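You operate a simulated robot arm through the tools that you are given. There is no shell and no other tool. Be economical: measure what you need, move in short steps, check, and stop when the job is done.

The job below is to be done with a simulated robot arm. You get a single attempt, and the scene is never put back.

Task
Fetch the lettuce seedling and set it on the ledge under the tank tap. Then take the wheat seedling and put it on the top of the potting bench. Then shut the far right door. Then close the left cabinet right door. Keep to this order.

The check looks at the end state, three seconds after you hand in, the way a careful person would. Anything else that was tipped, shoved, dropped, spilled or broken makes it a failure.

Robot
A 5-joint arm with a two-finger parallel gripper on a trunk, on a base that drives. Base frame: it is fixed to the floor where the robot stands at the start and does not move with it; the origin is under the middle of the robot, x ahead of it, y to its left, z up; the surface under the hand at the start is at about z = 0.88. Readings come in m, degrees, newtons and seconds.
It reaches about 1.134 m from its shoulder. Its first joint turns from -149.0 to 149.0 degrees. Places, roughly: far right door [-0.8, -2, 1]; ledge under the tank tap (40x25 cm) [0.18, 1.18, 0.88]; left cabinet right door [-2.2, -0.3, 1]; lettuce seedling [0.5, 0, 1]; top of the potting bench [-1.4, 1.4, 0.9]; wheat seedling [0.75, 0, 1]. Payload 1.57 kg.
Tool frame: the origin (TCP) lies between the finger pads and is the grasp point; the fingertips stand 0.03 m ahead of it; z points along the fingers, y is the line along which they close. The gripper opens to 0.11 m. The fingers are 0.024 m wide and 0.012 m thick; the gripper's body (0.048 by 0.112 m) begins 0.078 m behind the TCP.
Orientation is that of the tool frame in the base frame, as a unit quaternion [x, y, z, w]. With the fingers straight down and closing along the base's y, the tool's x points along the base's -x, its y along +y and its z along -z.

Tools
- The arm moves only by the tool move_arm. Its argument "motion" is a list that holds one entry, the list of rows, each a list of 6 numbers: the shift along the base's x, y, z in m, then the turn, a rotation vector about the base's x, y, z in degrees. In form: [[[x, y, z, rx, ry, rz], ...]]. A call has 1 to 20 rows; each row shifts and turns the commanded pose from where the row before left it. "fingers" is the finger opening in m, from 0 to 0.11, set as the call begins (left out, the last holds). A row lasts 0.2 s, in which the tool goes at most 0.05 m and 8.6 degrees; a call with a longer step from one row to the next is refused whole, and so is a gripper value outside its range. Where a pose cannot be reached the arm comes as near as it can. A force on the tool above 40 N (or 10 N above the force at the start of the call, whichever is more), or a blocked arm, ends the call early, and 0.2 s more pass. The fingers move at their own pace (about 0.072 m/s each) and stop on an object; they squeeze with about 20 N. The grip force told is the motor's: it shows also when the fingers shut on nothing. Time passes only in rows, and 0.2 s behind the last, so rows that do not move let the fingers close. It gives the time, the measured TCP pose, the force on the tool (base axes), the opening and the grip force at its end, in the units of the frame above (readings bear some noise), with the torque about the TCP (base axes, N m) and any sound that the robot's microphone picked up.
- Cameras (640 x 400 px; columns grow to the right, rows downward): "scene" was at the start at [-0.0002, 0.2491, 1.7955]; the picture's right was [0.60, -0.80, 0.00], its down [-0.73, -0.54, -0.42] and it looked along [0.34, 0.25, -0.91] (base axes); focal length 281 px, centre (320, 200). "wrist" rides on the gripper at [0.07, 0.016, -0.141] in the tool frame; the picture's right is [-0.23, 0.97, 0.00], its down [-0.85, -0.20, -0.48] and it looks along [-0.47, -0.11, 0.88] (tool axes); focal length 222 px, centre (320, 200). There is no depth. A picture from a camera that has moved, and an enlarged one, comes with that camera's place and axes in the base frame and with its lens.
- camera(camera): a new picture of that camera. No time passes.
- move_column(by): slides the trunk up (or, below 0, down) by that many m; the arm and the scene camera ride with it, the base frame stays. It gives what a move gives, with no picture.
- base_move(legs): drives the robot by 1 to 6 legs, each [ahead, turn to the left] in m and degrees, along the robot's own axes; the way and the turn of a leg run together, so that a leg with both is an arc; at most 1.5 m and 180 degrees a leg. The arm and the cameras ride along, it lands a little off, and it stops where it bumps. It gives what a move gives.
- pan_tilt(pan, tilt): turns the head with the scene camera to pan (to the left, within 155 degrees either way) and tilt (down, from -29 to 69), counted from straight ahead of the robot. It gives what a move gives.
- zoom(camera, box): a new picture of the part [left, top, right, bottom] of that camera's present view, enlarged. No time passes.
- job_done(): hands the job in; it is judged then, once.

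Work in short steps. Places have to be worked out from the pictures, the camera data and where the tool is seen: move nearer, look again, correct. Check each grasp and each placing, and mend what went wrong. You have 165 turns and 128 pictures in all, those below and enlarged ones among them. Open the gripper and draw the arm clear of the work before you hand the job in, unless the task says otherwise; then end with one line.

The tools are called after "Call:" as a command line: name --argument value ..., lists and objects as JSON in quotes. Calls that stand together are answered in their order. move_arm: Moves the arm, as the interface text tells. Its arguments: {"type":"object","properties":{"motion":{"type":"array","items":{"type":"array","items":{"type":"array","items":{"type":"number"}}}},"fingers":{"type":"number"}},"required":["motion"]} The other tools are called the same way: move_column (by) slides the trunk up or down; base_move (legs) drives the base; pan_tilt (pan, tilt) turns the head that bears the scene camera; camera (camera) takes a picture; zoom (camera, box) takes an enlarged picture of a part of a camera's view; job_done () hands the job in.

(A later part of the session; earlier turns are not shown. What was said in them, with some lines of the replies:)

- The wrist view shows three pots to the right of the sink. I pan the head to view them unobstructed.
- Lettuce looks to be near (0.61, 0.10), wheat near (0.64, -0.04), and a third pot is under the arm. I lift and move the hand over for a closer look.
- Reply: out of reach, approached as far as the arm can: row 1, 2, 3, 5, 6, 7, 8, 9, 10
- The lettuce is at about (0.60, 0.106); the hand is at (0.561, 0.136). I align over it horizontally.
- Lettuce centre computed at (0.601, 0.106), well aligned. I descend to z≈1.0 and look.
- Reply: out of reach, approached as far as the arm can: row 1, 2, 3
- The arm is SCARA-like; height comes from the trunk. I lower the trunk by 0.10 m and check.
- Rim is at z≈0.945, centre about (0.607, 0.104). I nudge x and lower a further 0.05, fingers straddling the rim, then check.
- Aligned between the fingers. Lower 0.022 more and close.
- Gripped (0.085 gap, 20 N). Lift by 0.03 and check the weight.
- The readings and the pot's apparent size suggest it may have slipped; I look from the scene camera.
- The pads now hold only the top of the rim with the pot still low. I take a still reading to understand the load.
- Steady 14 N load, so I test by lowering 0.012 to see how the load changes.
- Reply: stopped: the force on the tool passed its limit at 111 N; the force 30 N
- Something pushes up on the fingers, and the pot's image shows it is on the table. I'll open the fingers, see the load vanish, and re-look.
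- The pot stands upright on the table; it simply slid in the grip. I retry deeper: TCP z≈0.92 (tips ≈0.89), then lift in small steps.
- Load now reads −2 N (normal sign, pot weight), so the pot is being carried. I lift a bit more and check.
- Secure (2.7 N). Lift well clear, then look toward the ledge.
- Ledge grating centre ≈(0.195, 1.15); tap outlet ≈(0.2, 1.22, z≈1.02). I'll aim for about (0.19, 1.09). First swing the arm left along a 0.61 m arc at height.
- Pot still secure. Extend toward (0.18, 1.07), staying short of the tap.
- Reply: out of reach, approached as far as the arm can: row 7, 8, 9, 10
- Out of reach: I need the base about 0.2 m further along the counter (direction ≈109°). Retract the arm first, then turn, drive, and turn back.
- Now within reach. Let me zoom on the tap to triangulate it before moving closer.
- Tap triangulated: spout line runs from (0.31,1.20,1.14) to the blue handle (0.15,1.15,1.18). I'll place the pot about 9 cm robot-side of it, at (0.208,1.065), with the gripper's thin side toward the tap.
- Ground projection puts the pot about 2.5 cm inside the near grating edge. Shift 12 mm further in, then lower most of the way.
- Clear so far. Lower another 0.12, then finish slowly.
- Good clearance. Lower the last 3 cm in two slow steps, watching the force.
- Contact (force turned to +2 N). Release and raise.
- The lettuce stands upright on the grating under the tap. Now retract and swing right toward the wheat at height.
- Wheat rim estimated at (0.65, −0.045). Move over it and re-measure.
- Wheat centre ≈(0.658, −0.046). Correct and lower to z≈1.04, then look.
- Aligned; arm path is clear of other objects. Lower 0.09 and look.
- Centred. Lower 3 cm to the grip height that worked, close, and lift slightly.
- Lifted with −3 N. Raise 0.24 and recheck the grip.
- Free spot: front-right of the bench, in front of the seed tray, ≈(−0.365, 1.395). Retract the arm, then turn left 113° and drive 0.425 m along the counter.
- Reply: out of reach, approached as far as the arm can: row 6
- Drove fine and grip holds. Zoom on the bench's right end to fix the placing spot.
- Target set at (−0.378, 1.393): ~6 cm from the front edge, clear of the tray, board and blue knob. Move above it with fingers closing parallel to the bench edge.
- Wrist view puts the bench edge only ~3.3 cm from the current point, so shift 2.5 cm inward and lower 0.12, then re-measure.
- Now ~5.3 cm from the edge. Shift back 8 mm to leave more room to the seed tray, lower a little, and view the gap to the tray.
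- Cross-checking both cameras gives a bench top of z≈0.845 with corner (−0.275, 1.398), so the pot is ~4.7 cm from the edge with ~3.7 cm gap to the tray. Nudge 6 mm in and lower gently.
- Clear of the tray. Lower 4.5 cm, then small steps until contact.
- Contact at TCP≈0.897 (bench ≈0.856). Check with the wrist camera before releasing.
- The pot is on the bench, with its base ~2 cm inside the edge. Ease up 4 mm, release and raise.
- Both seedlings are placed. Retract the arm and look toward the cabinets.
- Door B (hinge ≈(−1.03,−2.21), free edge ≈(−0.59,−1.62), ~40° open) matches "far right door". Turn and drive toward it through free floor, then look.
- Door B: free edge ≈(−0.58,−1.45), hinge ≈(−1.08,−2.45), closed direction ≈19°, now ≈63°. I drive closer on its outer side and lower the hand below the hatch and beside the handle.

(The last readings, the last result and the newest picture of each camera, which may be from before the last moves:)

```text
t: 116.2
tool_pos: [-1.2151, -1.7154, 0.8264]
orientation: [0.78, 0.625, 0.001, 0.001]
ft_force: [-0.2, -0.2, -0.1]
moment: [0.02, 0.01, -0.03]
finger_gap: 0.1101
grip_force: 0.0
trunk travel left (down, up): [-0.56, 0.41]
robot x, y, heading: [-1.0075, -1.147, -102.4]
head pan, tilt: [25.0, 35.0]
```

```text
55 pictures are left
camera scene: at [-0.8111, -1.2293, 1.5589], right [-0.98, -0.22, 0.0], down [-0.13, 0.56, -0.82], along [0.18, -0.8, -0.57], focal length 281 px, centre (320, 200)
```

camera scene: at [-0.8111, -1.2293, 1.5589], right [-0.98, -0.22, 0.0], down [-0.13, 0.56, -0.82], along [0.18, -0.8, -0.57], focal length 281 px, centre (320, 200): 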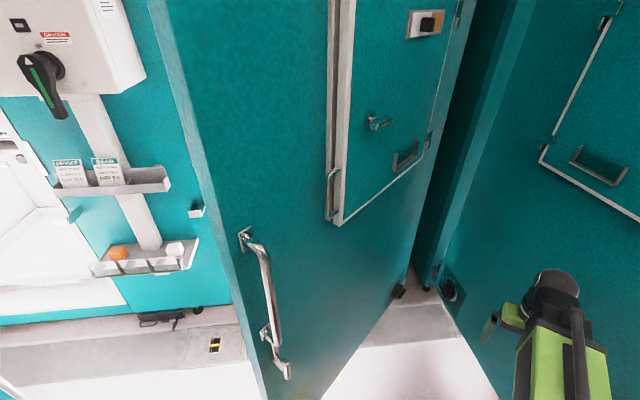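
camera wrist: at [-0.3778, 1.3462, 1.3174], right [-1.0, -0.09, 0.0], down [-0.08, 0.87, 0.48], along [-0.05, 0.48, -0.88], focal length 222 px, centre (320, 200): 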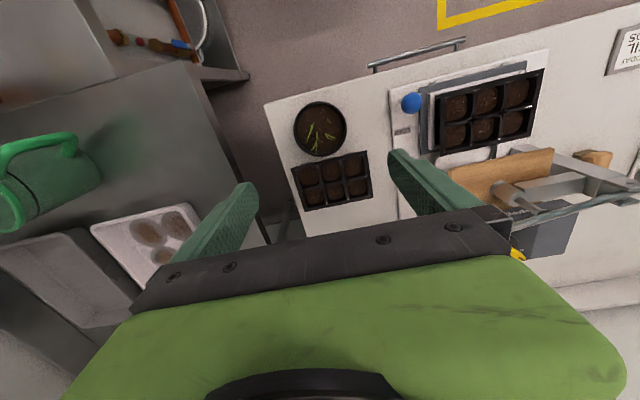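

I see the door's outer face well; a clear contact spot is below the hatch, inboard of the handle, about (−0.81,−1.915). Move the (closed) hand next to it.

Call:
move_arm --motion '[[[0.0394, -0.0194, 0, 0, 0, -1.5], [0.0394, -0.0194, 0, 0, 0, -1.5], [0.0394, -0.0194, 0, 0, 0, -1.5], [0.0394, -0.0194, 0, 0, 0, -1.5], [0.0394, -0.0194, 0, 0, 0, -1.5], [0.0394, -0.0194, 0, 0, 0, -1.5], [0.0394, -0.0194, 0, 0, 0, -1.5]]]' --fingers 0.0

Call:
camera --camera "scene"

```text
t: 117.8
tool_pos: [-0.9394, -1.8494, 0.8271]
orientation: [0.835, 0.551, 0.001, 0.001]
ft_force: [0.1, 0.3, -0.4]
moment: [0.0, 0.03, 0.0]
finger_gap: 0.0002
grip_force: 19.8
trunk travel left (down, up): [-0.56, 0.41]
robot x, y, heading: [-1.0083, -1.1526, -102.3]
head pan, tilt: [25.0, 35.0]
```

```text
54 pictures are left
camera scene: at [-0.811, -1.2294, 1.5588], right [-0.98, -0.22, 0.0], down [-0.13, 0.56, -0.82], along [0.18, -0.8, -0.57], focal length 281 px, centre (320, 200)
```

scene: 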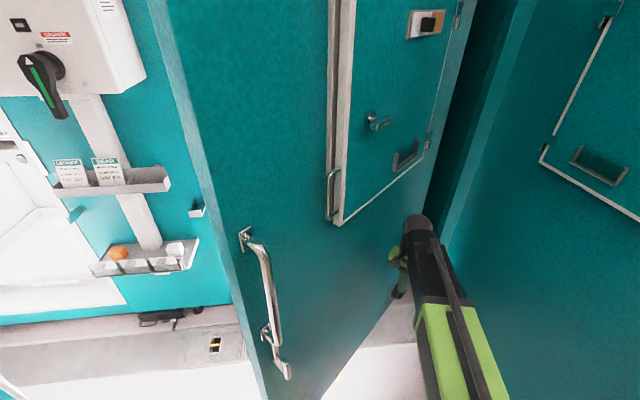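

The hand is near the hinge half; shift outward along the door by 0.1 m and start pushing perpendicular to it.

Call:
move_arm --motion '[[[0.02, 0.043, 0, 0, 0, 0], [0.02, 0.043, 0, 0, 0, 0], [0.036, -0.018, 0, 0, 0, 0], [0.036, -0.018, 0, 0, 0, 0], [0.036, -0.018, 0, 0, 0, 0]]]'

Call:
camera --camera "scene"

```text
t: 119.0
tool_pos: [-0.8161, -1.8065, 0.8261]
orientation: [0.836, 0.548, -0.001, -0.005]
ft_force: [0.1, 0.1, -0.5]
moment: [0.05, 0.02, 0.02]
finger_gap: 0.0
grip_force: 20.0
trunk travel left (down, up): [-0.56, 0.41]
robot x, y, heading: [-1.0024, -1.1483, -102.4]
head pan, tilt: [25.0, 35.0]
stopped in row 5: the force on the tool passed its limit at 55 N (the readings are from after the stop); the commanded pose is now the measured one
```

```text
53 pictures are left
camera scene: at [-0.81, -1.2303, 1.5587], right [-0.98, -0.22, 0.0], down [-0.13, 0.56, -0.82], along [0.18, -0.8, -0.57], focal length 281 px, centre (320, 200)
```

scene: 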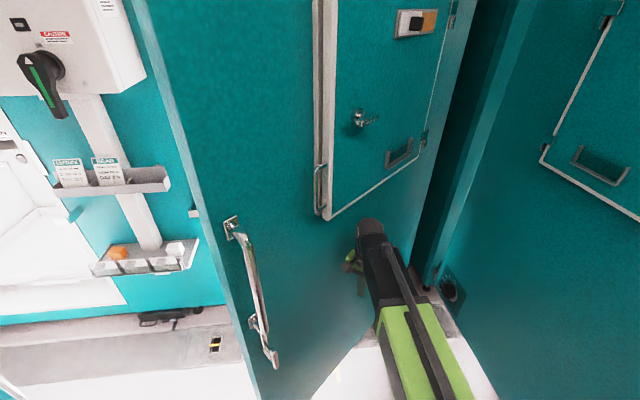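

Contact made and the door moved slightly. Push on more slowly.

Call:
move_arm --motion '[[[0.013, -0.007, 0, 0, 0, 0], [0.014, -0.008, 0, 0, 0, 0], [0.014, -0.008, 0, 0, 0, 0], [0.014, -0.009, 0, 0, 0, 0], [0.014, -0.009, 0, 0, 0, 0], [0.014, -0.01, 0, 0, 0, 0], [0.014, -0.01, 0, 0, 0, 0], [0.014, -0.011, 0, 0, 0, 0]]]'

```text
t: 120.8
tool_pos: [-0.7044, -1.8763, 0.8268]
orientation: [0.836, 0.549, -0.001, -0.004]
ft_force: [0.0, 0.8, -0.3]
moment: [0.05, 0.0, -0.03]
finger_gap: 0.0
grip_force: 19.9
trunk travel left (down, up): [-0.56, 0.41]
robot x, y, heading: [-1.0041, -1.146, -102.2]
head pan, tilt: [25.0, 35.0]
```

Call:
move_arm --motion '[[[0.013, -0.012, 0, 0, 0, 0], [0.013, -0.013, 0, 0, 0, 0], [0.013, -0.013, 0, 0, 0, 0], [0.013, -0.014, 0, 0, 0, 0], [0.013, -0.014, 0, 0, 0, 0], [0.013, -0.015, 0, 0, 0, 0]]]'

Call:
camera --camera "scene"

```text
t: 122.2
tool_pos: [-0.6279, -1.9586, 0.8269]
orientation: [0.836, 0.549, -0.001, -0.004]
ft_force: [0.1, 0.3, -0.4]
moment: [0.02, -0.02, 0.0]
finger_gap: 0.0
grip_force: 19.4
trunk travel left (down, up): [-0.56, 0.41]
robot x, y, heading: [-1.0043, -1.1516, -102.4]
head pan, tilt: [25.0, 35.0]
```

```text
52 pictures are left
camera scene: at [-0.8108, -1.2295, 1.5588], right [-0.98, -0.22, 0.0], down [-0.13, 0.56, -0.82], along [0.18, -0.8, -0.57], focal length 281 px, centre (320, 200)
```

scene: 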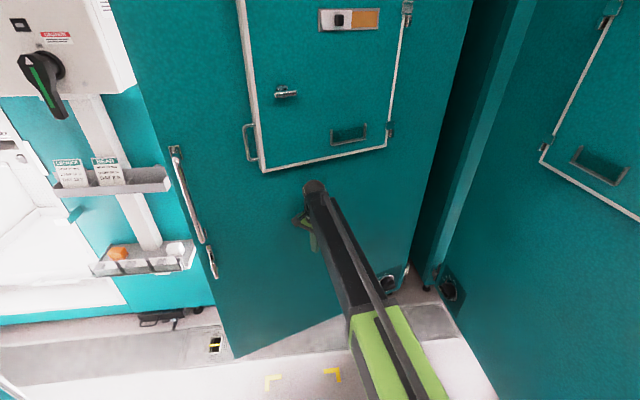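

Now about 43°. Retract the hand clear, then drive nearer to finish closing.

Call:
move_arm --motion '[[[-0.042, 0.0188, 0, 0, 0, 0], [-0.042, 0.0188, 0, 0, 0, 0], [-0.042, 0.0188, 0, 0, 0, 0], [-0.042, 0.0188, 0, 0, 0, 0], [-0.042, 0.0188, 0, 0, 0, 0], [-0.042, 0.0188, 0, 0, 0, 0], [-0.042, 0.0188, 0, 0, 0, 0], [-0.042, 0.0188, 0, 0, 0, 0], [-0.042, 0.0188, 0, 0, 0, 0], [-0.042, 0.0188, 0, 0, 0, 0], [-0.042, 0.0188, 0, 0, 0, 0], [-0.042, 0.0188, 0, 0, 0, 0], [-0.042, 0.0188, 0, 0, 0, 0], [-0.042, 0.0188, 0, 0, 0, 0], [-0.042, 0.0188, 0, 0, 0, 0], [-0.042, 0.0188, 0, 0, 0, 0]]]'

Call:
base_move --legs '[[0, 39], [0.33, 0]]'

Call:
pan_tilt --pan -5 --tilt 30

Call:
camera --camera "scene"

```text
t: 125.6
tool_pos: [-1.2986, -1.658, 0.8269]
orientation: [0.835, 0.55, -0.001, -0.005]
ft_force: [0.2, 0.1, 0.3]
moment: [0.05, 0.0, -0.01]
finger_gap: 0.0
grip_force: 20.1
trunk travel left (down, up): [-0.56, 0.41]
robot x, y, heading: [-1.0064, -1.1526, -102.4]
head pan, tilt: [25.0, 35.0]
```

```text
t: 129.6
tool_pos: [-0.7599, -2.0182, 0.8274]
orientation: [0.601, 0.8, -0.002, -0.004]
ft_force: [-1.0, -0.5, -0.3]
moment: [0.02, -0.05, -0.01]
finger_gap: 0.0001
grip_force: 20.3
trunk travel left (down, up): [-0.56, 0.41]
robot x, y, heading: [-0.8429, -1.4343, -63.2]
head pan, tilt: [25.0, 35.0]
```

```text
t: 130.5
tool_pos: [-0.7595, -2.018, 0.827]
orientation: [0.6, 0.8, -0.002, -0.004]
ft_force: [0.2, -0.1, 0.6]
moment: [0.02, -0.02, -0.02]
finger_gap: 0.0002
grip_force: 19.6
trunk travel left (down, up): [-0.56, 0.41]
robot x, y, heading: [-0.844, -1.4373, -63.3]
head pan, tilt: [-5.0, 30.0]
```

```text
51 pictures are left
camera scene: at [-0.6821, -1.4038, 1.5666], right [-0.93, -0.37, 0.0], down [-0.19, 0.46, -0.87], along [0.32, -0.8, -0.5], focal length 281 px, centre (320, 200)
```

scene: 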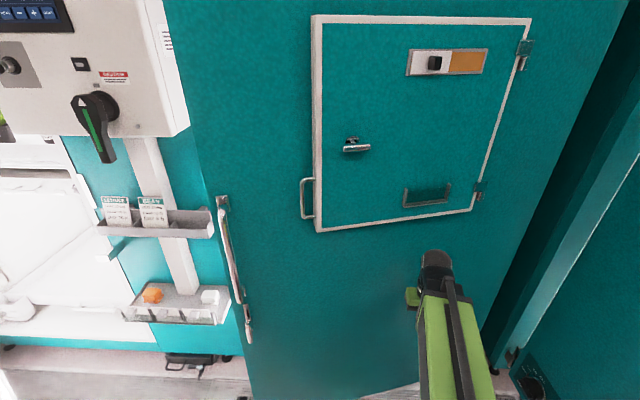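

Spin the tool so its wide axis faces the push, and shift outward along the door.

Call:
move_arm --motion '[[[0.01, 0.0087, 0, 0, 0, -8.3], [0.01, 0.0087, 0, 0, 0, -8.3], [0.01, 0.0087, 0, 0, 0, -8.3], [0.01, 0.0087, 0, 0, 0, -8.3], [0.01, 0.0087, 0, 0, 0, -8.3], [0.01, 0.0087, 0, 0, 0, -8.3], [0.01, 0.0087, 0, 0, 0, -8.3], [0.01, 0.0087, 0, 0, 0, -8.3], [0.01, 0.0087, 0, 0, 0, -8.3]]]'

Call:
move_arm --motion '[[[0.012, -0.012, 0, 0, 0, 0], [0.012, -0.012, 0, 0, 0, 0], [0.012, -0.013, 0, 0, 0, 0], [0.012, -0.013, 0, 0, 0, 0], [0.012, -0.013, 0, 0, 0, 0], [0.012, -0.013, 0, 0, 0, 0], [0.011, -0.014, 0, 0, 0, 0], [0.011, -0.015, 0, 0, 0, 0], [0.01, -0.015, 0, 0, 0, 0], [0.01, -0.015, 0, 0, 0, 0]]]'

Call:
camera --camera "scene"

```text
t: 132.5
tool_pos: [-0.6608, -1.974, 0.8275]
orientation: [0.963, 0.271, 0.001, -0.006]
ft_force: [0.3, -0.6, -0.4]
moment: [0.01, -0.03, 0.06]
finger_gap: 0.0
grip_force: 19.6
out of reach, approached as far as the arm can: row 4, 5, 6, 7, 8, 9
trunk travel left (down, up): [-0.56, 0.41]
robot x, y, heading: [-0.8431, -1.4326, -63.3]
head pan, tilt: [-5.0, 30.0]
```

```text
t: 134.7
tool_pos: [-0.5453, -2.109, 0.8265]
orientation: [0.962, 0.272, 0.001, -0.004]
ft_force: [0.1, 0.2, -0.3]
moment: [-0.03, -0.02, -0.01]
finger_gap: 0.0002
grip_force: 19.8
trunk travel left (down, up): [-0.56, 0.41]
robot x, y, heading: [-0.8467, -1.4358, -63.0]
head pan, tilt: [-5.0, 30.0]
```

```text
50 pictures are left
camera scene: at [-0.682, -1.4041, 1.5666], right [-0.93, -0.37, 0.0], down [-0.19, 0.46, -0.87], along [0.32, -0.8, -0.5], focal length 281 px, centre (320, 200)
```

scene: 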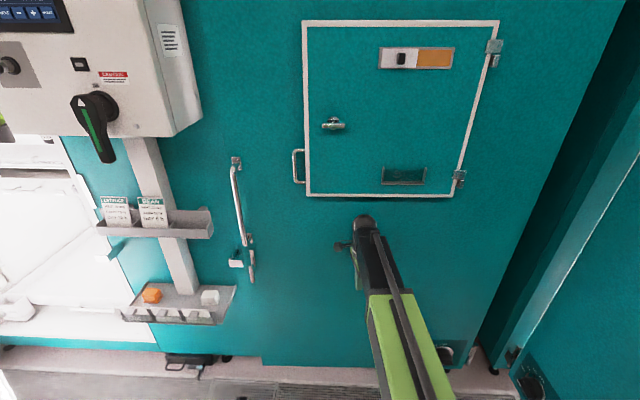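

Almost shut. Keep pushing gently until it resists.

Call:
move_arm --motion '[[[0.005, -0.013, 0, 0, 0, 0], [0.005, -0.013, 0, 0, 0, 0], [0.005, -0.013, 0, 0, 0, 0], [0.005, -0.013, 0, 0, 0, 0], [0.005, -0.013, 0, 0, 0, 0], [0.005, -0.013, 0, 0, 0, 0], [0.005, -0.013, 0, 0, 0, 0]]]'

Call:
camera --camera "scene"

```text
t: 135.5
tool_pos: [-0.5354, -2.1381, 0.8276]
orientation: [0.963, 0.271, 0.001, -0.01]
ft_force: [-3.0, 8.4, -0.2]
moment: [-0.99, -0.41, -0.11]
finger_gap: 0.0
grip_force: 20.1
trunk travel left (down, up): [-0.56, 0.41]
robot x, y, heading: [-0.8468, -1.4346, -63.4]
head pan, tilt: [-5.0, 30.0]
stopped in row 3: the force on the tool passed its limit at 68 N (the readings are from after the stop); the commanded pose is now the measured one
```

```text
49 pictures are left
camera scene: at [-0.6825, -1.4029, 1.5668], right [-0.93, -0.37, 0.0], down [-0.19, 0.46, -0.87], along [0.32, -0.8, -0.5], focal length 281 px, centre (320, 200)
```

scene: 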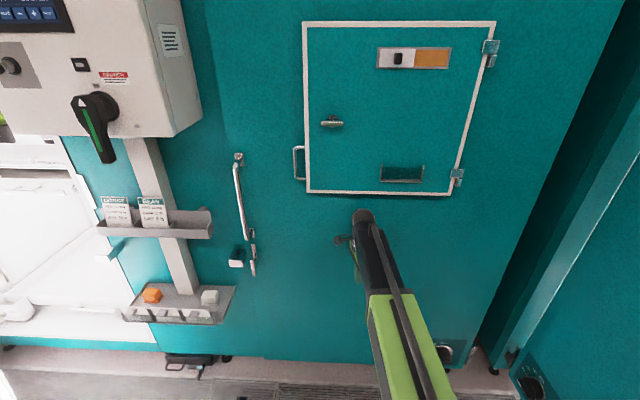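

Resistance reached. Inspect the door edge and latch.

Call:
zoom --camera "scene" --box '[170, 130, 330, 230]'

Call:
zoom --camera "scene" --box '[180, 220, 340, 380]'

```text
4.00 times, centred on (250, 180) of scene
camera zoom: at [-0.6825, -1.4029, 1.5668], right [-0.93, -0.37, 0.0], down [-0.19, 0.46, -0.87], along [0.32, -0.8, -0.5], focal length 1125 px, centre (600, 280)
```

zoom: 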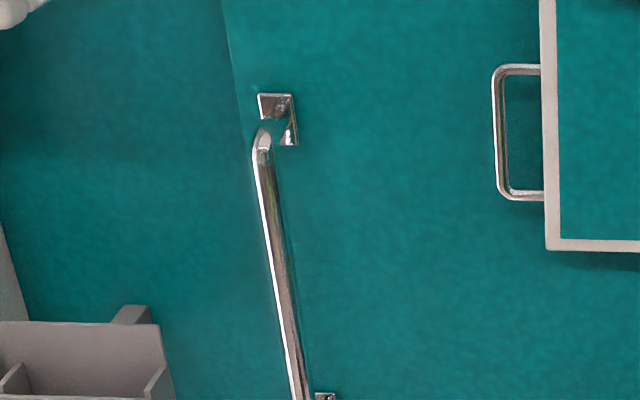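

```text
2.50 times, centred on (260, 300) of scene
camera zoom: at [-0.6825, -1.4029, 1.5668], right [-0.93, -0.37, 0.0], down [-0.19, 0.46, -0.87], along [0.32, -0.8, -0.5], focal length 703 px, centre (470, -50)
```

zoom: 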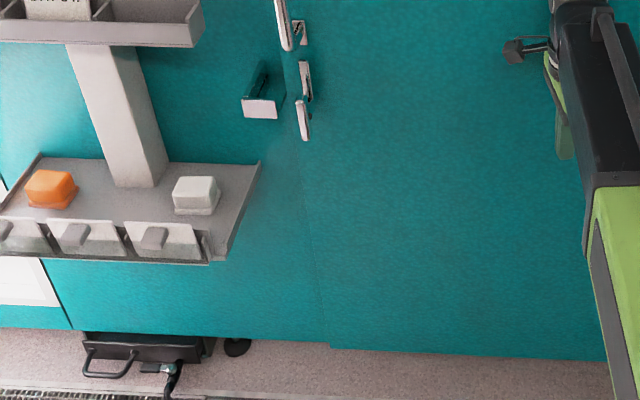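

It looks flush. Push once more slowly to confirm it won't move further.

Call:
move_arm --motion '[[[0.002, -0.006, 0, 0, 0, 0], [0.002, -0.006, 0, 0, 0, 0], [0.002, -0.006, 0, 0, 0, 0], [0, 0, 0, 0, 0, 0], [0, 0, 0, 0, 0, 0]]]'

Call:
zoom --camera "scene" --box '[180, 220, 340, 380]'

```text
t: 135.8
tool_pos: [-0.5351, -2.1357, 0.827]
orientation: [0.963, 0.271, 0.001, -0.014]
ft_force: [-4.5, 11.3, 1.4]
moment: [-1.56, -0.59, -0.2]
finger_gap: 0.0
grip_force: 20.0
trunk travel left (down, up): [-0.56, 0.41]
robot x, y, heading: [-0.8455, -1.4375, -63.1]
head pan, tilt: [-5.0, 30.0]
stopped in row 1: the force on the tool passed its limit at 56 N (the readings are from after the stop); the commanded pose is now the measured one
```

```text
2.50 times, centred on (260, 300) of scene
camera zoom: at [-0.6829, -1.4022, 1.5669], right [-0.93, -0.37, 0.0], down [-0.19, 0.46, -0.87], along [0.32, -0.8, -0.5], focal length 703 px, centre (470, -50)
```

zoom: 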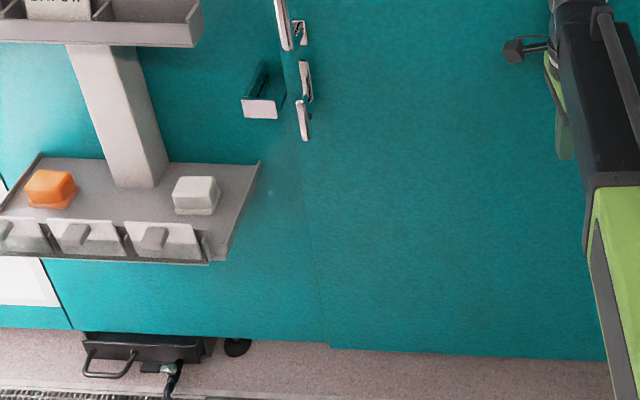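

Firmly shut (stiff stop). Back the hand off and check the door stays.

Call:
move_arm --motion '[[[-0.012, 0.03, 0, 0, 0, 0], [-0.02, 0.035, 0, 0, 0, 0], [-0.03, 0.035, 0, 0, 0, 0]]]'

Call:
camera --camera "scene"

```text
t: 136.6
tool_pos: [-0.5964, -2.036, 0.8274]
orientation: [0.963, 0.27, 0.0, -0.014]
ft_force: [0.2, 0.1, 0.2]
moment: [-0.01, 0.01, 0.04]
finger_gap: 0.0
grip_force: 19.6
trunk travel left (down, up): [-0.56, 0.41]
robot x, y, heading: [-0.8477, -1.4344, -63.2]
head pan, tilt: [-5.0, 30.0]
```

```text
45 pictures are left
camera scene: at [-0.6821, -1.4037, 1.5666], right [-0.93, -0.37, 0.0], down [-0.19, 0.46, -0.87], along [0.32, -0.8, -0.5], focal length 281 px, centre (320, 200)
```

scene: 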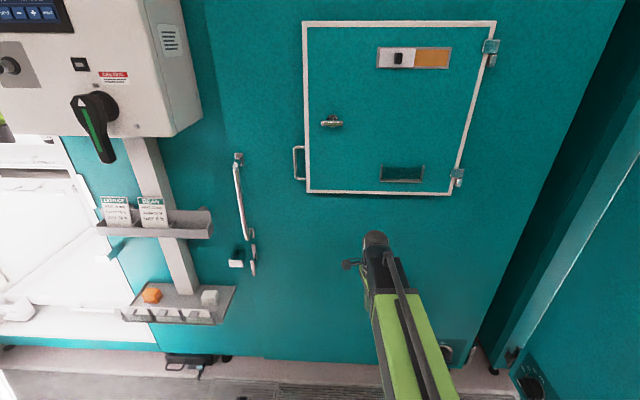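

Far right door is shut and stays. Now back away and turn toward the left cabinet's right door (D).

Call:
base_move --legs '[[-0.9, 0], [0, -137]]'

Call:
move_column --by 0.3

Call:
pan_tilt --pan 15 --tilt 35

Call:
camera --camera "scene"

```text
t: 145.1
tool_pos: [-1.865, -0.8418, 0.8291]
orientation: [0.867, -0.497, 0.023, -0.013]
ft_force: [38.5, -8.0, -0.6]
moment: [0.99, 4.67, 0.84]
finger_gap: 0.0
grip_force: 19.8
trunk travel left (down, up): [-0.56, 0.41]
robot x, y, heading: [-1.2941, -0.5667, -155.5]
head pan, tilt: [-5.0, 30.0]
stopped in leg 2: the force on the tool passed its limit at 178 N (the readings are from after the stop); the commanded pose is now the measured one
```

```text
t: 145.6
tool_pos: [-1.8642, -0.8372, 0.8323]
orientation: [0.866, -0.499, 0.024, -0.015]
ft_force: [12.2, 1.9, 7.4]
moment: [-0.35, 1.9, -0.05]
finger_gap: 0.0
grip_force: 20.1
trunk travel left (down, up): [-0.564, 0.406]
robot x, y, heading: [-1.2912, -0.5629, -155.2]
head pan, tilt: [-5.0, 30.0]
stopped: the force on the tool passed its limit at 66 N (the readings are from after the stop); the commanded pose is now the measured one
```

```text
t: 146.4
tool_pos: [-1.8648, -0.8385, 0.8329]
orientation: [0.867, -0.498, 0.023, -0.014]
ft_force: [18.2, 2.4, 5.3]
moment: [-0.25, 2.55, 0.05]
finger_gap: 0.0
grip_force: 20.6
trunk travel left (down, up): [-0.564, 0.406]
robot x, y, heading: [-1.2938, -0.565, -155.3]
head pan, tilt: [15.0, 35.0]
```

```text
44 pictures are left
camera scene: at [-1.2456, -0.7591, 1.5625], right [-0.64, 0.77, 0.0], down [0.44, 0.37, -0.82], along [-0.63, -0.52, -0.57], focal length 281 px, centre (320, 200)
```

scene: 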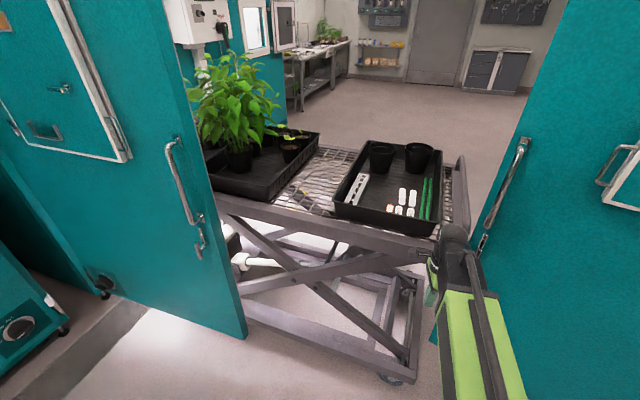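

The hand bumped the trolley corner during the turn (it was nearer than estimated). Back the hand straight away from it.

Call:
move_arm --motion '[[[0.01, 0.004, 0, 0, 0, 0], [0.03, 0.02, 0, 0, 0, 0], [0.04, 0.02, 0, 0, 0, 0]]]'

Call:
camera --camera "scene"

```text
t: 147.2
tool_pos: [-1.802, -0.7993, 0.8297]
orientation: [0.866, -0.499, 0.024, -0.017]
ft_force: [-0.7, 0.2, 0.7]
moment: [-0.01, -0.02, -0.03]
finger_gap: 0.0003
grip_force: 19.8
out of reach, approached as far as the arm can: row 3
trunk travel left (down, up): [-0.564, 0.406]
robot x, y, heading: [-1.294, -0.5688, -155.4]
head pan, tilt: [15.0, 35.0]
```

```text
43 pictures are left
camera scene: at [-1.2488, -0.7597, 1.5625], right [-0.64, 0.77, 0.0], down [0.44, 0.37, -0.82], along [-0.63, -0.52, -0.57], focal length 281 px, centre (320, 200)
```

scene: 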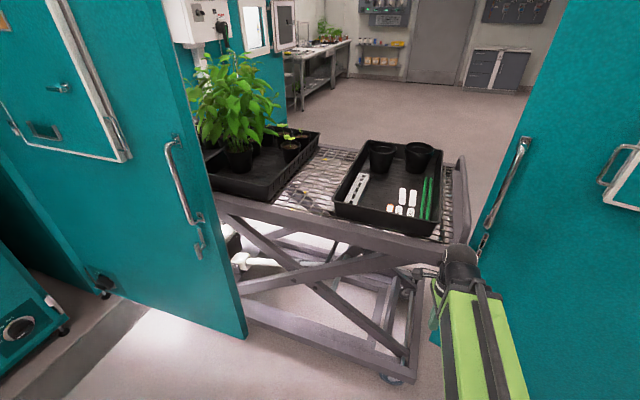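

Neither trolley nor door appears displaced. Raise the hand, finish the turn, and view door D.

Call:
move_column --by 0.32

Call:
base_move --legs '[[0, -45]]'

Call:
pan_tilt --pan 15 --tilt 35

Call:
camera --camera "scene"

```text
t: 150.4
tool_pos: [-1.8032, -0.7999, 1.1504]
orientation: [0.866, -0.499, 0.026, -0.016]
ft_force: [0.3, 0.4, 0.1]
moment: [0.01, -0.01, 0.04]
finger_gap: 0.0
grip_force: 19.7
trunk travel left (down, up): [-0.884, 0.086]
robot x, y, heading: [-1.2909, -0.5665, -155.2]
head pan, tilt: [15.0, 35.0]
```

```text
t: 152.8
tool_pos: [-1.8191, -0.3683, 1.1493]
orientation: [-0.609, 0.792, -0.03, 0.006]
ft_force: [-0.5, 0.3, 0.4]
moment: [-0.06, -0.05, 0.0]
finger_gap: 0.0
grip_force: 20.4
trunk travel left (down, up): [-0.884, 0.086]
robot x, y, heading: [-1.2868, -0.5462, 159.5]
head pan, tilt: [15.0, 35.0]
```

```text
t: 153.4
tool_pos: [-1.819, -0.3696, 1.1508]
orientation: [-0.609, 0.792, -0.028, 0.007]
ft_force: [0.0, 0.2, 0.1]
moment: [0.03, 0.01, 0.01]
finger_gap: 0.0
grip_force: 20.0
trunk travel left (down, up): [-0.884, 0.086]
robot x, y, heading: [-1.2846, -0.5435, 159.7]
head pan, tilt: [15.0, 35.0]
```

```text
42 pictures are left
camera scene: at [-1.39, -0.7146, 1.8824], right [0.09, 1.0, 0.0], down [0.57, -0.05, -0.82], along [-0.82, 0.08, -0.57], focal length 281 px, centre (320, 200)
```

scene: 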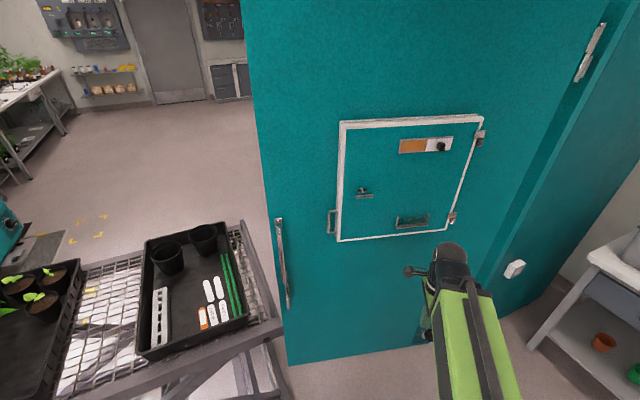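

Door D: free edge ≈(−2.23,−0.82), hinge ≈(−2.33,0.15); trolley side is just past its free edge, and the door swings away from it. Drive 0.2 m closer, then lower the hand.

Call:
base_move --legs '[[0.2, 0]]'

Call:
move_column --by -0.31

Call:
move_arm --motion '[[[-0.025, -0.02, 0, 0, 0, 0], [-0.025, -0.02, 0, 0, 0, 0], [-0.025, -0.02, 0, 0, 0, 0]]]'

Call:
camera --camera "scene"

```text
t: 155.0
tool_pos: [-2.0057, -0.2995, 1.1495]
orientation: [-0.609, 0.792, -0.029, 0.006]
ft_force: [-0.1, 0.6, -0.8]
moment: [-0.03, -0.07, -0.03]
finger_gap: 0.0
grip_force: 20.1
trunk travel left (down, up): [-0.884, 0.086]
robot x, y, heading: [-1.4746, -0.4775, 159.2]
head pan, tilt: [15.0, 35.0]
```

```text
t: 158.1
tool_pos: [-2.005, -0.3005, 0.8407]
orientation: [-0.609, 0.793, -0.029, 0.006]
ft_force: [0.5, -0.1, -0.3]
moment: [-0.01, -0.03, 0.0]
finger_gap: 0.0
grip_force: 20.2
trunk travel left (down, up): [-0.574, 0.396]
robot x, y, heading: [-1.4705, -0.4769, 159.5]
head pan, tilt: [15.0, 35.0]
```

```text
t: 158.9
tool_pos: [-2.0801, -0.362, 0.8408]
orientation: [-0.609, 0.792, -0.029, 0.005]
ft_force: [-0.2, 0.1, 0.0]
moment: [0.0, 0.0, -0.03]
finger_gap: 0.0
grip_force: 20.4
trunk travel left (down, up): [-0.574, 0.396]
robot x, y, heading: [-1.4702, -0.4793, 159.4]
head pan, tilt: [15.0, 35.0]
```

```text
41 pictures are left
camera scene: at [-1.5763, -0.6434, 1.5725], right [0.09, 1.0, 0.0], down [0.57, -0.05, -0.82], along [-0.82, 0.08, -0.57], focal length 281 px, centre (320, 200)
```

scene: 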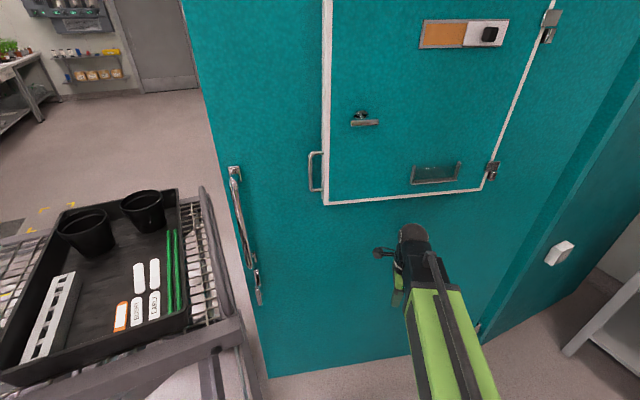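

Push toward −x slowly.

Call:
move_arm --motion '[[[-0.018, -0.002, 0, 0, 0, 0], [-0.018, -0.002, 0, 0, 0, 0], [-0.015, -0.001, 0, 0, 0, 0], [-0.012, -0.001, 0, 0, 0, 0], [-0.012, -0.001, 0, 0, 0, 0], [-0.012, -0.001, 0, 0, 0, 0], [-0.012, 0, 0, 0, 0, 0], [-0.012, 0, 0, 0, 0, 0], [-0.012, 0, 0, 0, 0, 0], [-0.012, 0.0, 0, 0, 0, 0], [-0.012, 0.001, 0, 0, 0, 0], [-0.012, 0.001, 0, 0, 0, 0]]]'

Call:
camera --camera "scene"

```text
t: 161.5
tool_pos: [-2.2391, -0.3663, 0.8411]
orientation: [-0.609, 0.792, -0.028, 0.005]
ft_force: [-1.0, 0.5, -0.5]
moment: [0.02, -0.01, -0.02]
finger_gap: 0.0
grip_force: 20.0
trunk travel left (down, up): [-0.574, 0.396]
robot x, y, heading: [-1.4697, -0.4716, 159.5]
head pan, tilt: [15.0, 35.0]
```

```text
40 pictures are left
camera scene: at [-1.5765, -0.6433, 1.5725], right [0.1, 1.0, 0.0], down [0.57, -0.05, -0.82], along [-0.82, 0.08, -0.57], focal length 281 px, centre (320, 200)
```

scene: 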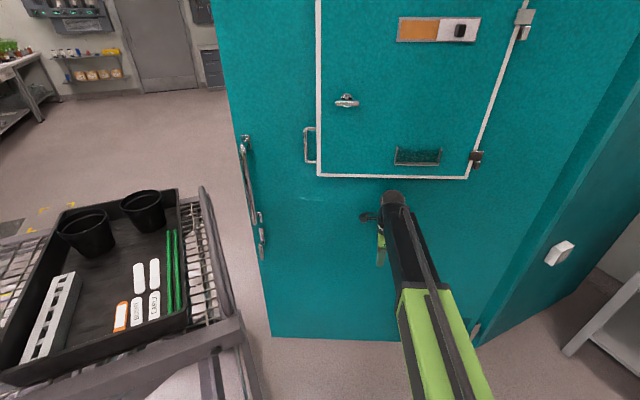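

Door is swinging. Continue until near the reach limit.

Call:
move_arm --motion '[[[-0.013, 0.002, 0, 0, 0, 0], [-0.013, 0.002, 0, 0, 0, 0], [-0.013, 0.003, 0, 0, 0, 0], [-0.013, 0.003, 0, 0, 0, 0], [-0.013, 0.003, 0, 0, 0, 0], [-0.013, 0.004, 0, 0, 0, 0], [-0.013, 0.004, 0, 0, 0, 0], [-0.013, 0.004, 0, 0, 0, 0]]]'

Call:
camera --camera "scene"

```text
t: 163.3
tool_pos: [-2.3442, -0.3415, 0.8406]
orientation: [-0.609, 0.793, -0.029, 0.006]
ft_force: [-0.6, -0.5, -0.6]
moment: [0.01, 0.01, -0.02]
finger_gap: 0.0001
grip_force: 20.8
trunk travel left (down, up): [-0.574, 0.396]
robot x, y, heading: [-1.4683, -0.4779, 159.6]
head pan, tilt: [15.0, 35.0]
```

```text
39 pictures are left
camera scene: at [-1.5766, -0.6433, 1.5725], right [0.1, 1.0, 0.0], down [0.57, -0.05, -0.82], along [-0.82, 0.08, -0.57], focal length 281 px, centre (320, 200)
```

scene: 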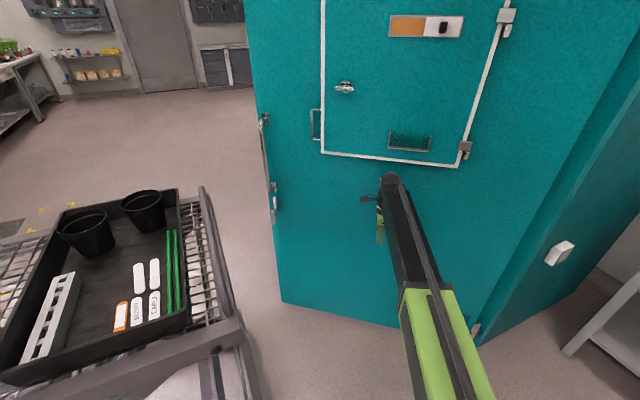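

Retract the hand a bit, drive 0.28 m nearer, then push on.

Call:
move_arm --motion '[[[0.045, -0.01, 0, 0, 0, 0], [0.045, -0.01, 0, 0, 0, 0], [0.045, -0.01, 0, 0, 0, 0], [0.045, -0.01, 0, 0, 0, 0], [0.045, -0.01, 0, 0, 0, 0]]]'

Call:
base_move --legs '[[0.26, 0]]'

Call:
camera --camera "scene"

```text
t: 164.5
tool_pos: [-2.1192, -0.3908, 0.8404]
orientation: [-0.61, 0.792, -0.029, 0.006]
ft_force: [-0.6, 1.1, -0.2]
moment: [0.01, 0.0, 0.0]
finger_gap: 0.0
grip_force: 19.4
trunk travel left (down, up): [-0.574, 0.396]
robot x, y, heading: [-1.4673, -0.4735, 159.8]
head pan, tilt: [15.0, 35.0]
```

```text
t: 166.3
tool_pos: [-2.3646, -0.2996, 0.8403]
orientation: [-0.609, 0.792, -0.03, 0.006]
ft_force: [-0.5, -0.8, 0.6]
moment: [-0.03, -0.01, -0.01]
finger_gap: 0.0003
grip_force: 19.5
trunk travel left (down, up): [-0.574, 0.396]
robot x, y, heading: [-1.7173, -0.3854, 159.7]
head pan, tilt: [15.0, 35.0]
```

```text
38 pictures are left
camera scene: at [-1.8211, -0.5522, 1.5726], right [0.09, 1.0, 0.0], down [0.57, -0.05, -0.82], along [-0.82, 0.08, -0.57], focal length 281 px, centre (320, 200)
```

scene: 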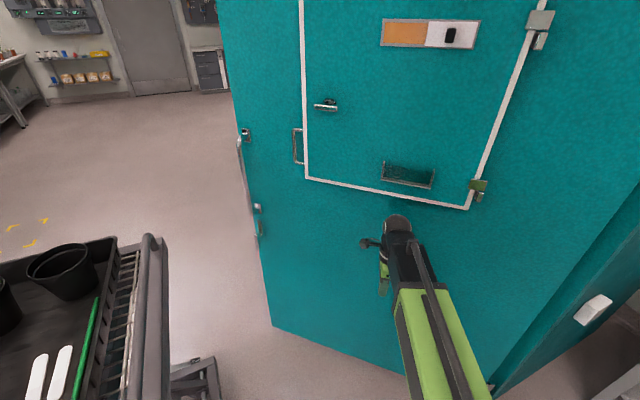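

Now push at a smaller radius from the hinge so the arm reaches: shift up along the door, then push around the arc.

Call:
move_arm --motion '[[[0.015, 0.047, 0, 0, 0, 0], [0.014, 0.046, 0, 0, 0, 0], [-0.015, 0.002, 0, 0, 0, -2.2], [-0.015, 0.003, 0, 0, 0, -2.2], [-0.015, 0.003, 0, 0, 0, -2.2], [-0.015, 0.003, 0, 0, 0, -2.2], [-0.015, 0.003, 0, 0, 0, -2.2], [-0.015, 0.003, 0, 0, 0, -2.2], [-0.015, 0.004, 0, 0, 0, -2.2], [-0.015, 0.004, 0, 0, 0, -2.2], [-0.0135, 0.007, 0, 0, 0, -2.2], [-0.0135, 0.007, 0, 0, 0, -2.2], [-0.0135, 0.007, 0, 0, 0, -2.2], [-0.0135, 0.007, 0, 0, 0, -2.2]]]'

Call:
camera --camera "scene"

```text
t: 169.3
tool_pos: [-2.5103, -0.1566, 0.8397]
orientation: [-0.412, 0.911, -0.029, -0.001]
ft_force: [-0.1, -0.4, 0.2]
moment: [-0.02, -0.01, 0.01]
finger_gap: 0.0
grip_force: 19.8
trunk travel left (down, up): [-0.574, 0.396]
robot x, y, heading: [-1.7132, -0.3858, 159.7]
head pan, tilt: [15.0, 35.0]
```

```text
37 pictures are left
camera scene: at [-1.8212, -0.5522, 1.5725], right [0.09, 1.0, 0.0], down [0.57, -0.05, -0.82], along [-0.82, 0.08, -0.57], focal length 281 px, centre (320, 200)
```

scene: 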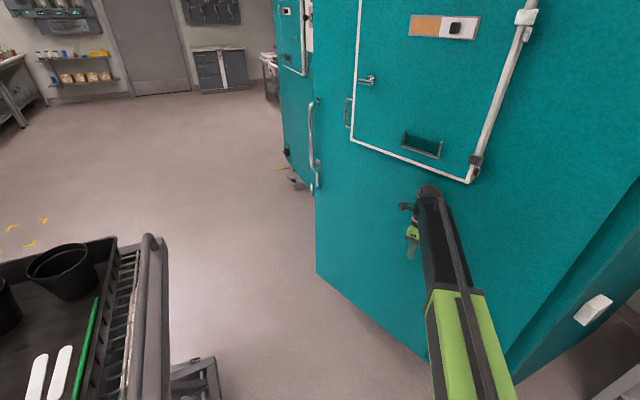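

Door now ~45° open. Retract slightly, drive 0.2 m nearer, and continue.

Call:
move_arm --motion '[[[0.04, -0.025, 0, 0, 0, 0], [0.04, -0.025, 0, 0, 0, 0], [0.04, -0.025, 0, 0, 0, 0], [0.04, -0.02, 0, 0, 0, 0], [0.03, -0.01, 0, 0, 0, 0]]]'

Call:
base_move --legs '[[0.2, 0]]'

Call:
camera --camera "scene"

```text
t: 170.6
tool_pos: [-2.3176, -0.2611, 0.8406]
orientation: [-0.412, 0.911, -0.03, -0.001]
ft_force: [0.1, 0.5, -0.6]
moment: [0.02, 0.0, 0.02]
finger_gap: 0.0
grip_force: 19.9
trunk travel left (down, up): [-0.574, 0.396]
robot x, y, heading: [-1.7129, -0.3804, 159.5]
head pan, tilt: [15.0, 35.0]
```

```text
t: 172.2
tool_pos: [-2.5097, -0.1908, 0.8411]
orientation: [-0.413, 0.91, -0.03, -0.001]
ft_force: [0.3, -0.3, 0.4]
moment: [-0.01, -0.02, 0.01]
finger_gap: 0.0
grip_force: 19.6
trunk travel left (down, up): [-0.574, 0.396]
robot x, y, heading: [-1.9044, -0.3125, 159.7]
head pan, tilt: [15.0, 35.0]
```

```text
36 pictures are left
camera scene: at [-2.0113, -0.4816, 1.5725], right [0.09, 1.0, 0.0], down [0.57, -0.05, -0.82], along [-0.82, 0.08, -0.57], focal length 281 px, centre (320, 200)
```

scene: 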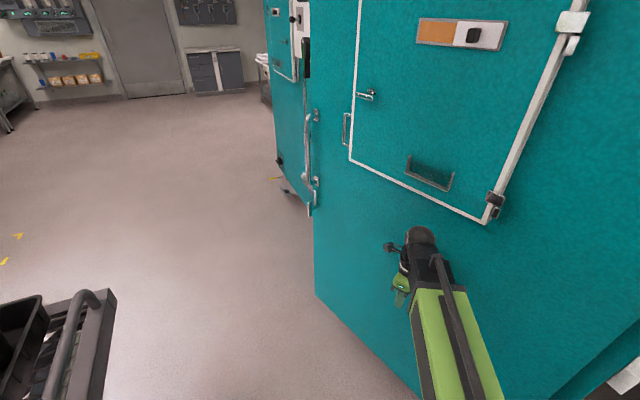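

Call:
move_arm --motion '[[[-0.016, 0.0045, 0, 0, 0, -1.5], [-0.016, 0.0045, 0, 0, 0, -1.5], [-0.016, 0.0045, 0, 0, 0, -1.5], [-0.016, 0.0045, 0, 0, 0, -1.5], [-0.0107, 0.0106, 0, 0, 0, -1.5], [-0.0107, 0.0106, 0, 0, 0, -1.5], [-0.0107, 0.0106, 0, 0, 0, -1.5], [-0.0107, 0.0106, 0, 0, 0, -1.5], [-0.0107, 0.0106, 0, 0, 0, -1.5], [-0.0107, 0.0106, 0, 0, 0, -1.5], [-0.0107, 0.0106, 0, 0, 0, -1.5], [-0.007, 0.011, 0, 0, 0, -1.5], [-0.007, 0.011, 0, 0, 0, -1.5], [-0.007, 0.011, 0, 0, 0, -1.5]]]'

Call:
camera --camera "scene"

```text
t: 175.2
tool_pos: [-2.6695, -0.0657, 0.8408]
orientation: [-0.239, 0.971, -0.028, -0.006]
ft_force: [-0.6, -0.5, 0.4]
moment: [-0.02, -0.01, -0.04]
finger_gap: 0.0
grip_force: 20.0
trunk travel left (down, up): [-0.574, 0.396]
robot x, y, heading: [-1.9109, -0.3112, 159.5]
head pan, tilt: [15.0, 35.0]
```

```text
35 pictures are left
camera scene: at [-2.0114, -0.4815, 1.5725], right [0.09, 1.0, 0.0], down [0.57, -0.05, -0.82], along [-0.82, 0.08, -0.57], focal length 281 px, centre (320, 200)
```

scene: 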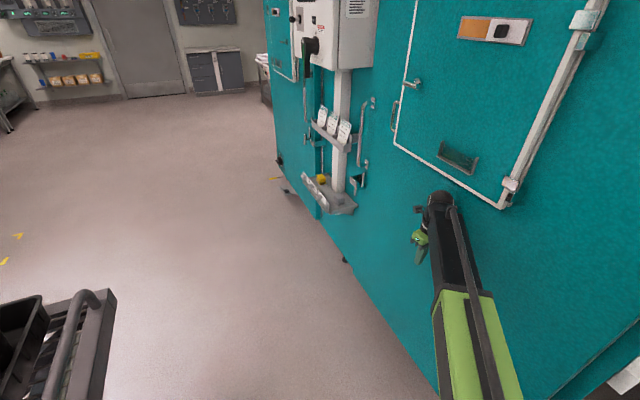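

Almost shut. Continue pushing until it stops.

Call:
move_arm --motion '[[[-0.005, 0.011, 0, 0, 0, 0], [-0.005, 0.011, 0, 0, 0, 0], [-0.005, 0.012, 0, 0, 0, 0], [-0.004, 0.012, 0, 0, 0, 0], [-0.004, 0.012, 0, 0, 0, 0], [-0.004, 0.012, 0, 0, 0, 0], [-0.004, 0.012, 0, 0, 0, 0]]]'

Call:
camera --camera "scene"

```text
t: 175.6
tool_pos: [-2.6725, -0.0599, 0.8424]
orientation: [-0.242, 0.97, -0.032, -0.005]
ft_force: [4.3, -8.7, -1.4]
moment: [0.97, 0.58, -0.29]
finger_gap: 0.0
grip_force: 20.0
trunk travel left (down, up): [-0.574, 0.396]
robot x, y, heading: [-1.9034, -0.3163, 159.8]
head pan, tilt: [15.0, 35.0]
stopped in row 2: the force on the tool passed its limit at 49 N (the readings are from after the stop); the commanded pose is now the measured one
```

```text
34 pictures are left
camera scene: at [-2.0106, -0.4823, 1.5726], right [0.09, 1.0, 0.0], down [0.57, -0.05, -0.82], along [-0.82, 0.08, -0.57], focal length 281 px, centre (320, 200)
```

scene: 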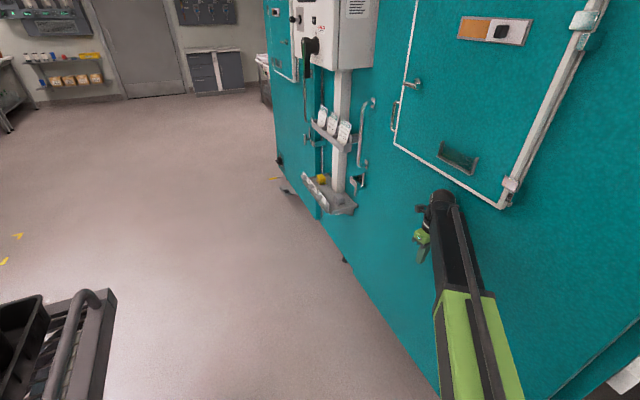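

Call:
zoom --camera "scene" --box '[300, 60, 460, 290]'

Call:
move_arm --motion '[[[-0.002, 0.006, 0, 0, 0, 0], [-0.002, 0.006, 0, 0, 0, 0], [-0.002, 0.006, 0, 0, 0, 0]]]'

```text
1.74 times, centred on (380, 175) of scene
camera zoom: at [-2.0106, -0.4823, 1.5726], right [0.09, 1.0, 0.0], down [0.57, -0.05, -0.82], along [-0.82, 0.08, -0.57], focal length 489 px, centre (216, 244)
```

zoom: 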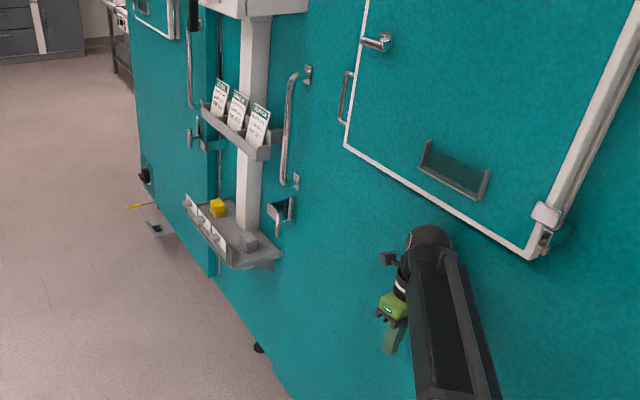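

```text
t: 176.0
tool_pos: [-2.6719, -0.0601, 0.8418]
orientation: [-0.241, 0.97, -0.036, -0.004]
ft_force: [5.7, -10.9, 0.1]
moment: [1.35, 0.77, -0.3]
finger_gap: 0.0001
grip_force: 20.6
trunk travel left (down, up): [-0.574, 0.396]
robot x, y, heading: [-1.908, -0.3117, 159.6]
head pan, tilt: [15.0, 35.0]
stopped in row 1: the force on the tool passed its limit at 50 N (the readings are from after the stop); the commanded pose is now the measured one
```

Hard stop and flush. Back off the hand and back the base away, open the gripper, and view the door from further away.

Call:
move_arm --motion '[[[0.015, -0.03, 0, 0, 0, 0], [0.03, -0.03, 0, 0, 0, 0], [0.04, -0.02, 0, 0, 0, 0], [0.045, -0.01, 0, 0, 0, 0]]]'

Call:
base_move --legs '[[-0.65, 0]]'

Call:
move_arm --motion '[[[0, 0, 0, 0, 0, 0], [0, 0, 0, 0, 0, 0], [0, 0, 0, 0, 0, 0], [0, 0, 0, 0, 0, 0]]]' --fingers 0.11

Call:
move_column --by 0.3

Call:
pan_tilt --pan 15 --tilt 25

Call:
camera --camera "scene"

Call:
pan_tilt --pan 100 --tilt 20

Call:
camera --camera "scene"

```text
t: 177.0
tool_pos: [-2.5415, -0.1489, 0.8405]
orientation: [-0.241, 0.97, -0.036, -0.004]
ft_force: [-0.8, 0.1, 0.6]
moment: [0.0, -0.02, -0.01]
finger_gap: 0.0
grip_force: 19.4
trunk travel left (down, up): [-0.574, 0.396]
robot x, y, heading: [-1.9057, -0.311, 159.7]
head pan, tilt: [15.0, 35.0]
```

```text
t: 180.6
tool_pos: [-1.9329, -0.373, 0.8421]
orientation: [-0.241, 0.97, -0.035, -0.003]
ft_force: [-0.4, 0.2, -0.3]
moment: [0.01, 0.06, 0.03]
finger_gap: 0.0002
grip_force: 20.0
trunk travel left (down, up): [-0.574, 0.396]
robot x, y, heading: [-1.3002, -0.5381, 159.8]
head pan, tilt: [15.0, 35.0]
```

```text
t: 181.6
tool_pos: [-1.9338, -0.3732, 0.8404]
orientation: [-0.24, 0.97, -0.036, -0.004]
ft_force: [-0.2, -0.2, 0.1]
moment: [-0.03, 0.0, 0.01]
finger_gap: 0.1101
grip_force: 0.3
trunk travel left (down, up): [-0.574, 0.396]
robot x, y, heading: [-1.2958, -0.5392, 159.6]
head pan, tilt: [15.0, 35.0]
```

```text
t: 184.6
tool_pos: [-1.9333, -0.3741, 1.1413]
orientation: [-0.24, 0.97, -0.036, -0.003]
ft_force: [-0.2, -0.1, -0.5]
moment: [-0.01, 0.02, -0.01]
finger_gap: 0.1098
grip_force: 0.0
trunk travel left (down, up): [-0.874, 0.096]
robot x, y, heading: [-1.2934, -0.5409, 159.9]
head pan, tilt: [15.0, 35.0]
```

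```text
t: 185.3
tool_pos: [-1.9334, -0.3738, 1.1409]
orientation: [-0.24, 0.97, -0.036, -0.003]
ft_force: [0.0, 0.0, 0.3]
moment: [0.0, 0.01, -0.02]
finger_gap: 0.1099
grip_force: 0.1
trunk travel left (down, up): [-0.874, 0.096]
robot x, y, heading: [-1.2945, -0.54, 159.5]
head pan, tilt: [15.0, 25.0]
```

```text
32 pictures are left
camera scene: at [-1.4061, -0.7071, 1.8883], right [0.09, 1.0, 0.0], down [0.42, -0.04, -0.91], along [-0.9, 0.09, -0.42], focal length 281 px, centre (320, 200)
```

scene: 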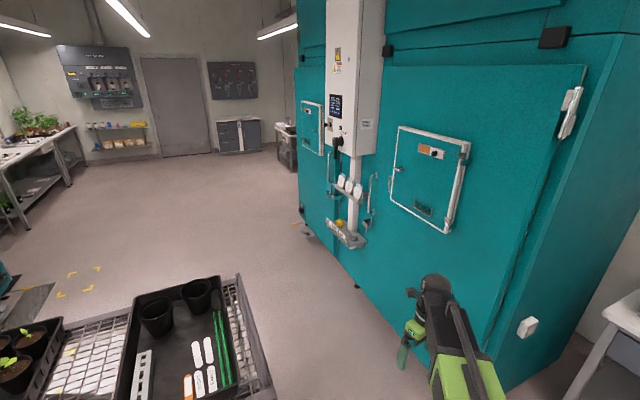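

```text
t: 186.9
tool_pos: [-1.932, -0.3737, 1.1405]
orientation: [-0.241, 0.97, -0.036, -0.004]
ft_force: [-0.7, 0.3, 0.7]
moment: [0.03, -0.01, -0.03]
finger_gap: 0.1102
grip_force: 0.0
trunk travel left (down, up): [-0.874, 0.096]
robot x, y, heading: [-1.2962, -0.5417, 159.4]
head pan, tilt: [100.0, 20.0]
```

```text
31 pictures are left
camera scene: at [-1.3313, -0.8074, 1.8964], right [-0.98, 0.18, 0.0], down [0.06, 0.34, -0.94], along [-0.17, -0.92, -0.34], focal length 281 px, centre (320, 200)
```

scene: 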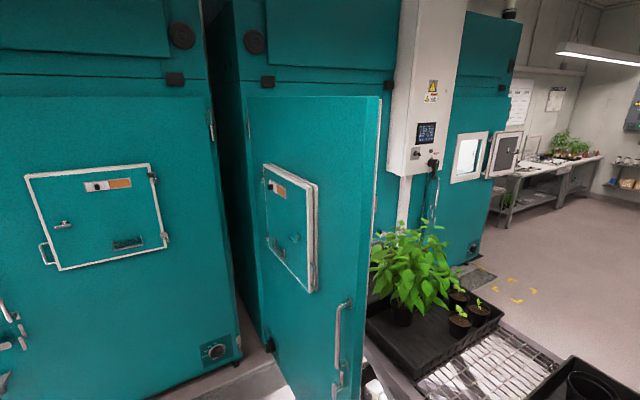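

Both doors are flush and stay shut, the trolley and plants are undisturbed, the gripper is open and the arm is clear. Handing in.

Call:
job_done

```text
The job is handed in.
```

The job is handed in. The lettuce is on the ledge under the tank tap, the wheat is on the potting bench, and the far right door and the left cabinet right door are both shut. While turning towards the last door, the hand bumped what looked like the trolley corner (178 N peak). In the pictures afterwards, the trolley, its plants and the door next to it looked unmoved.
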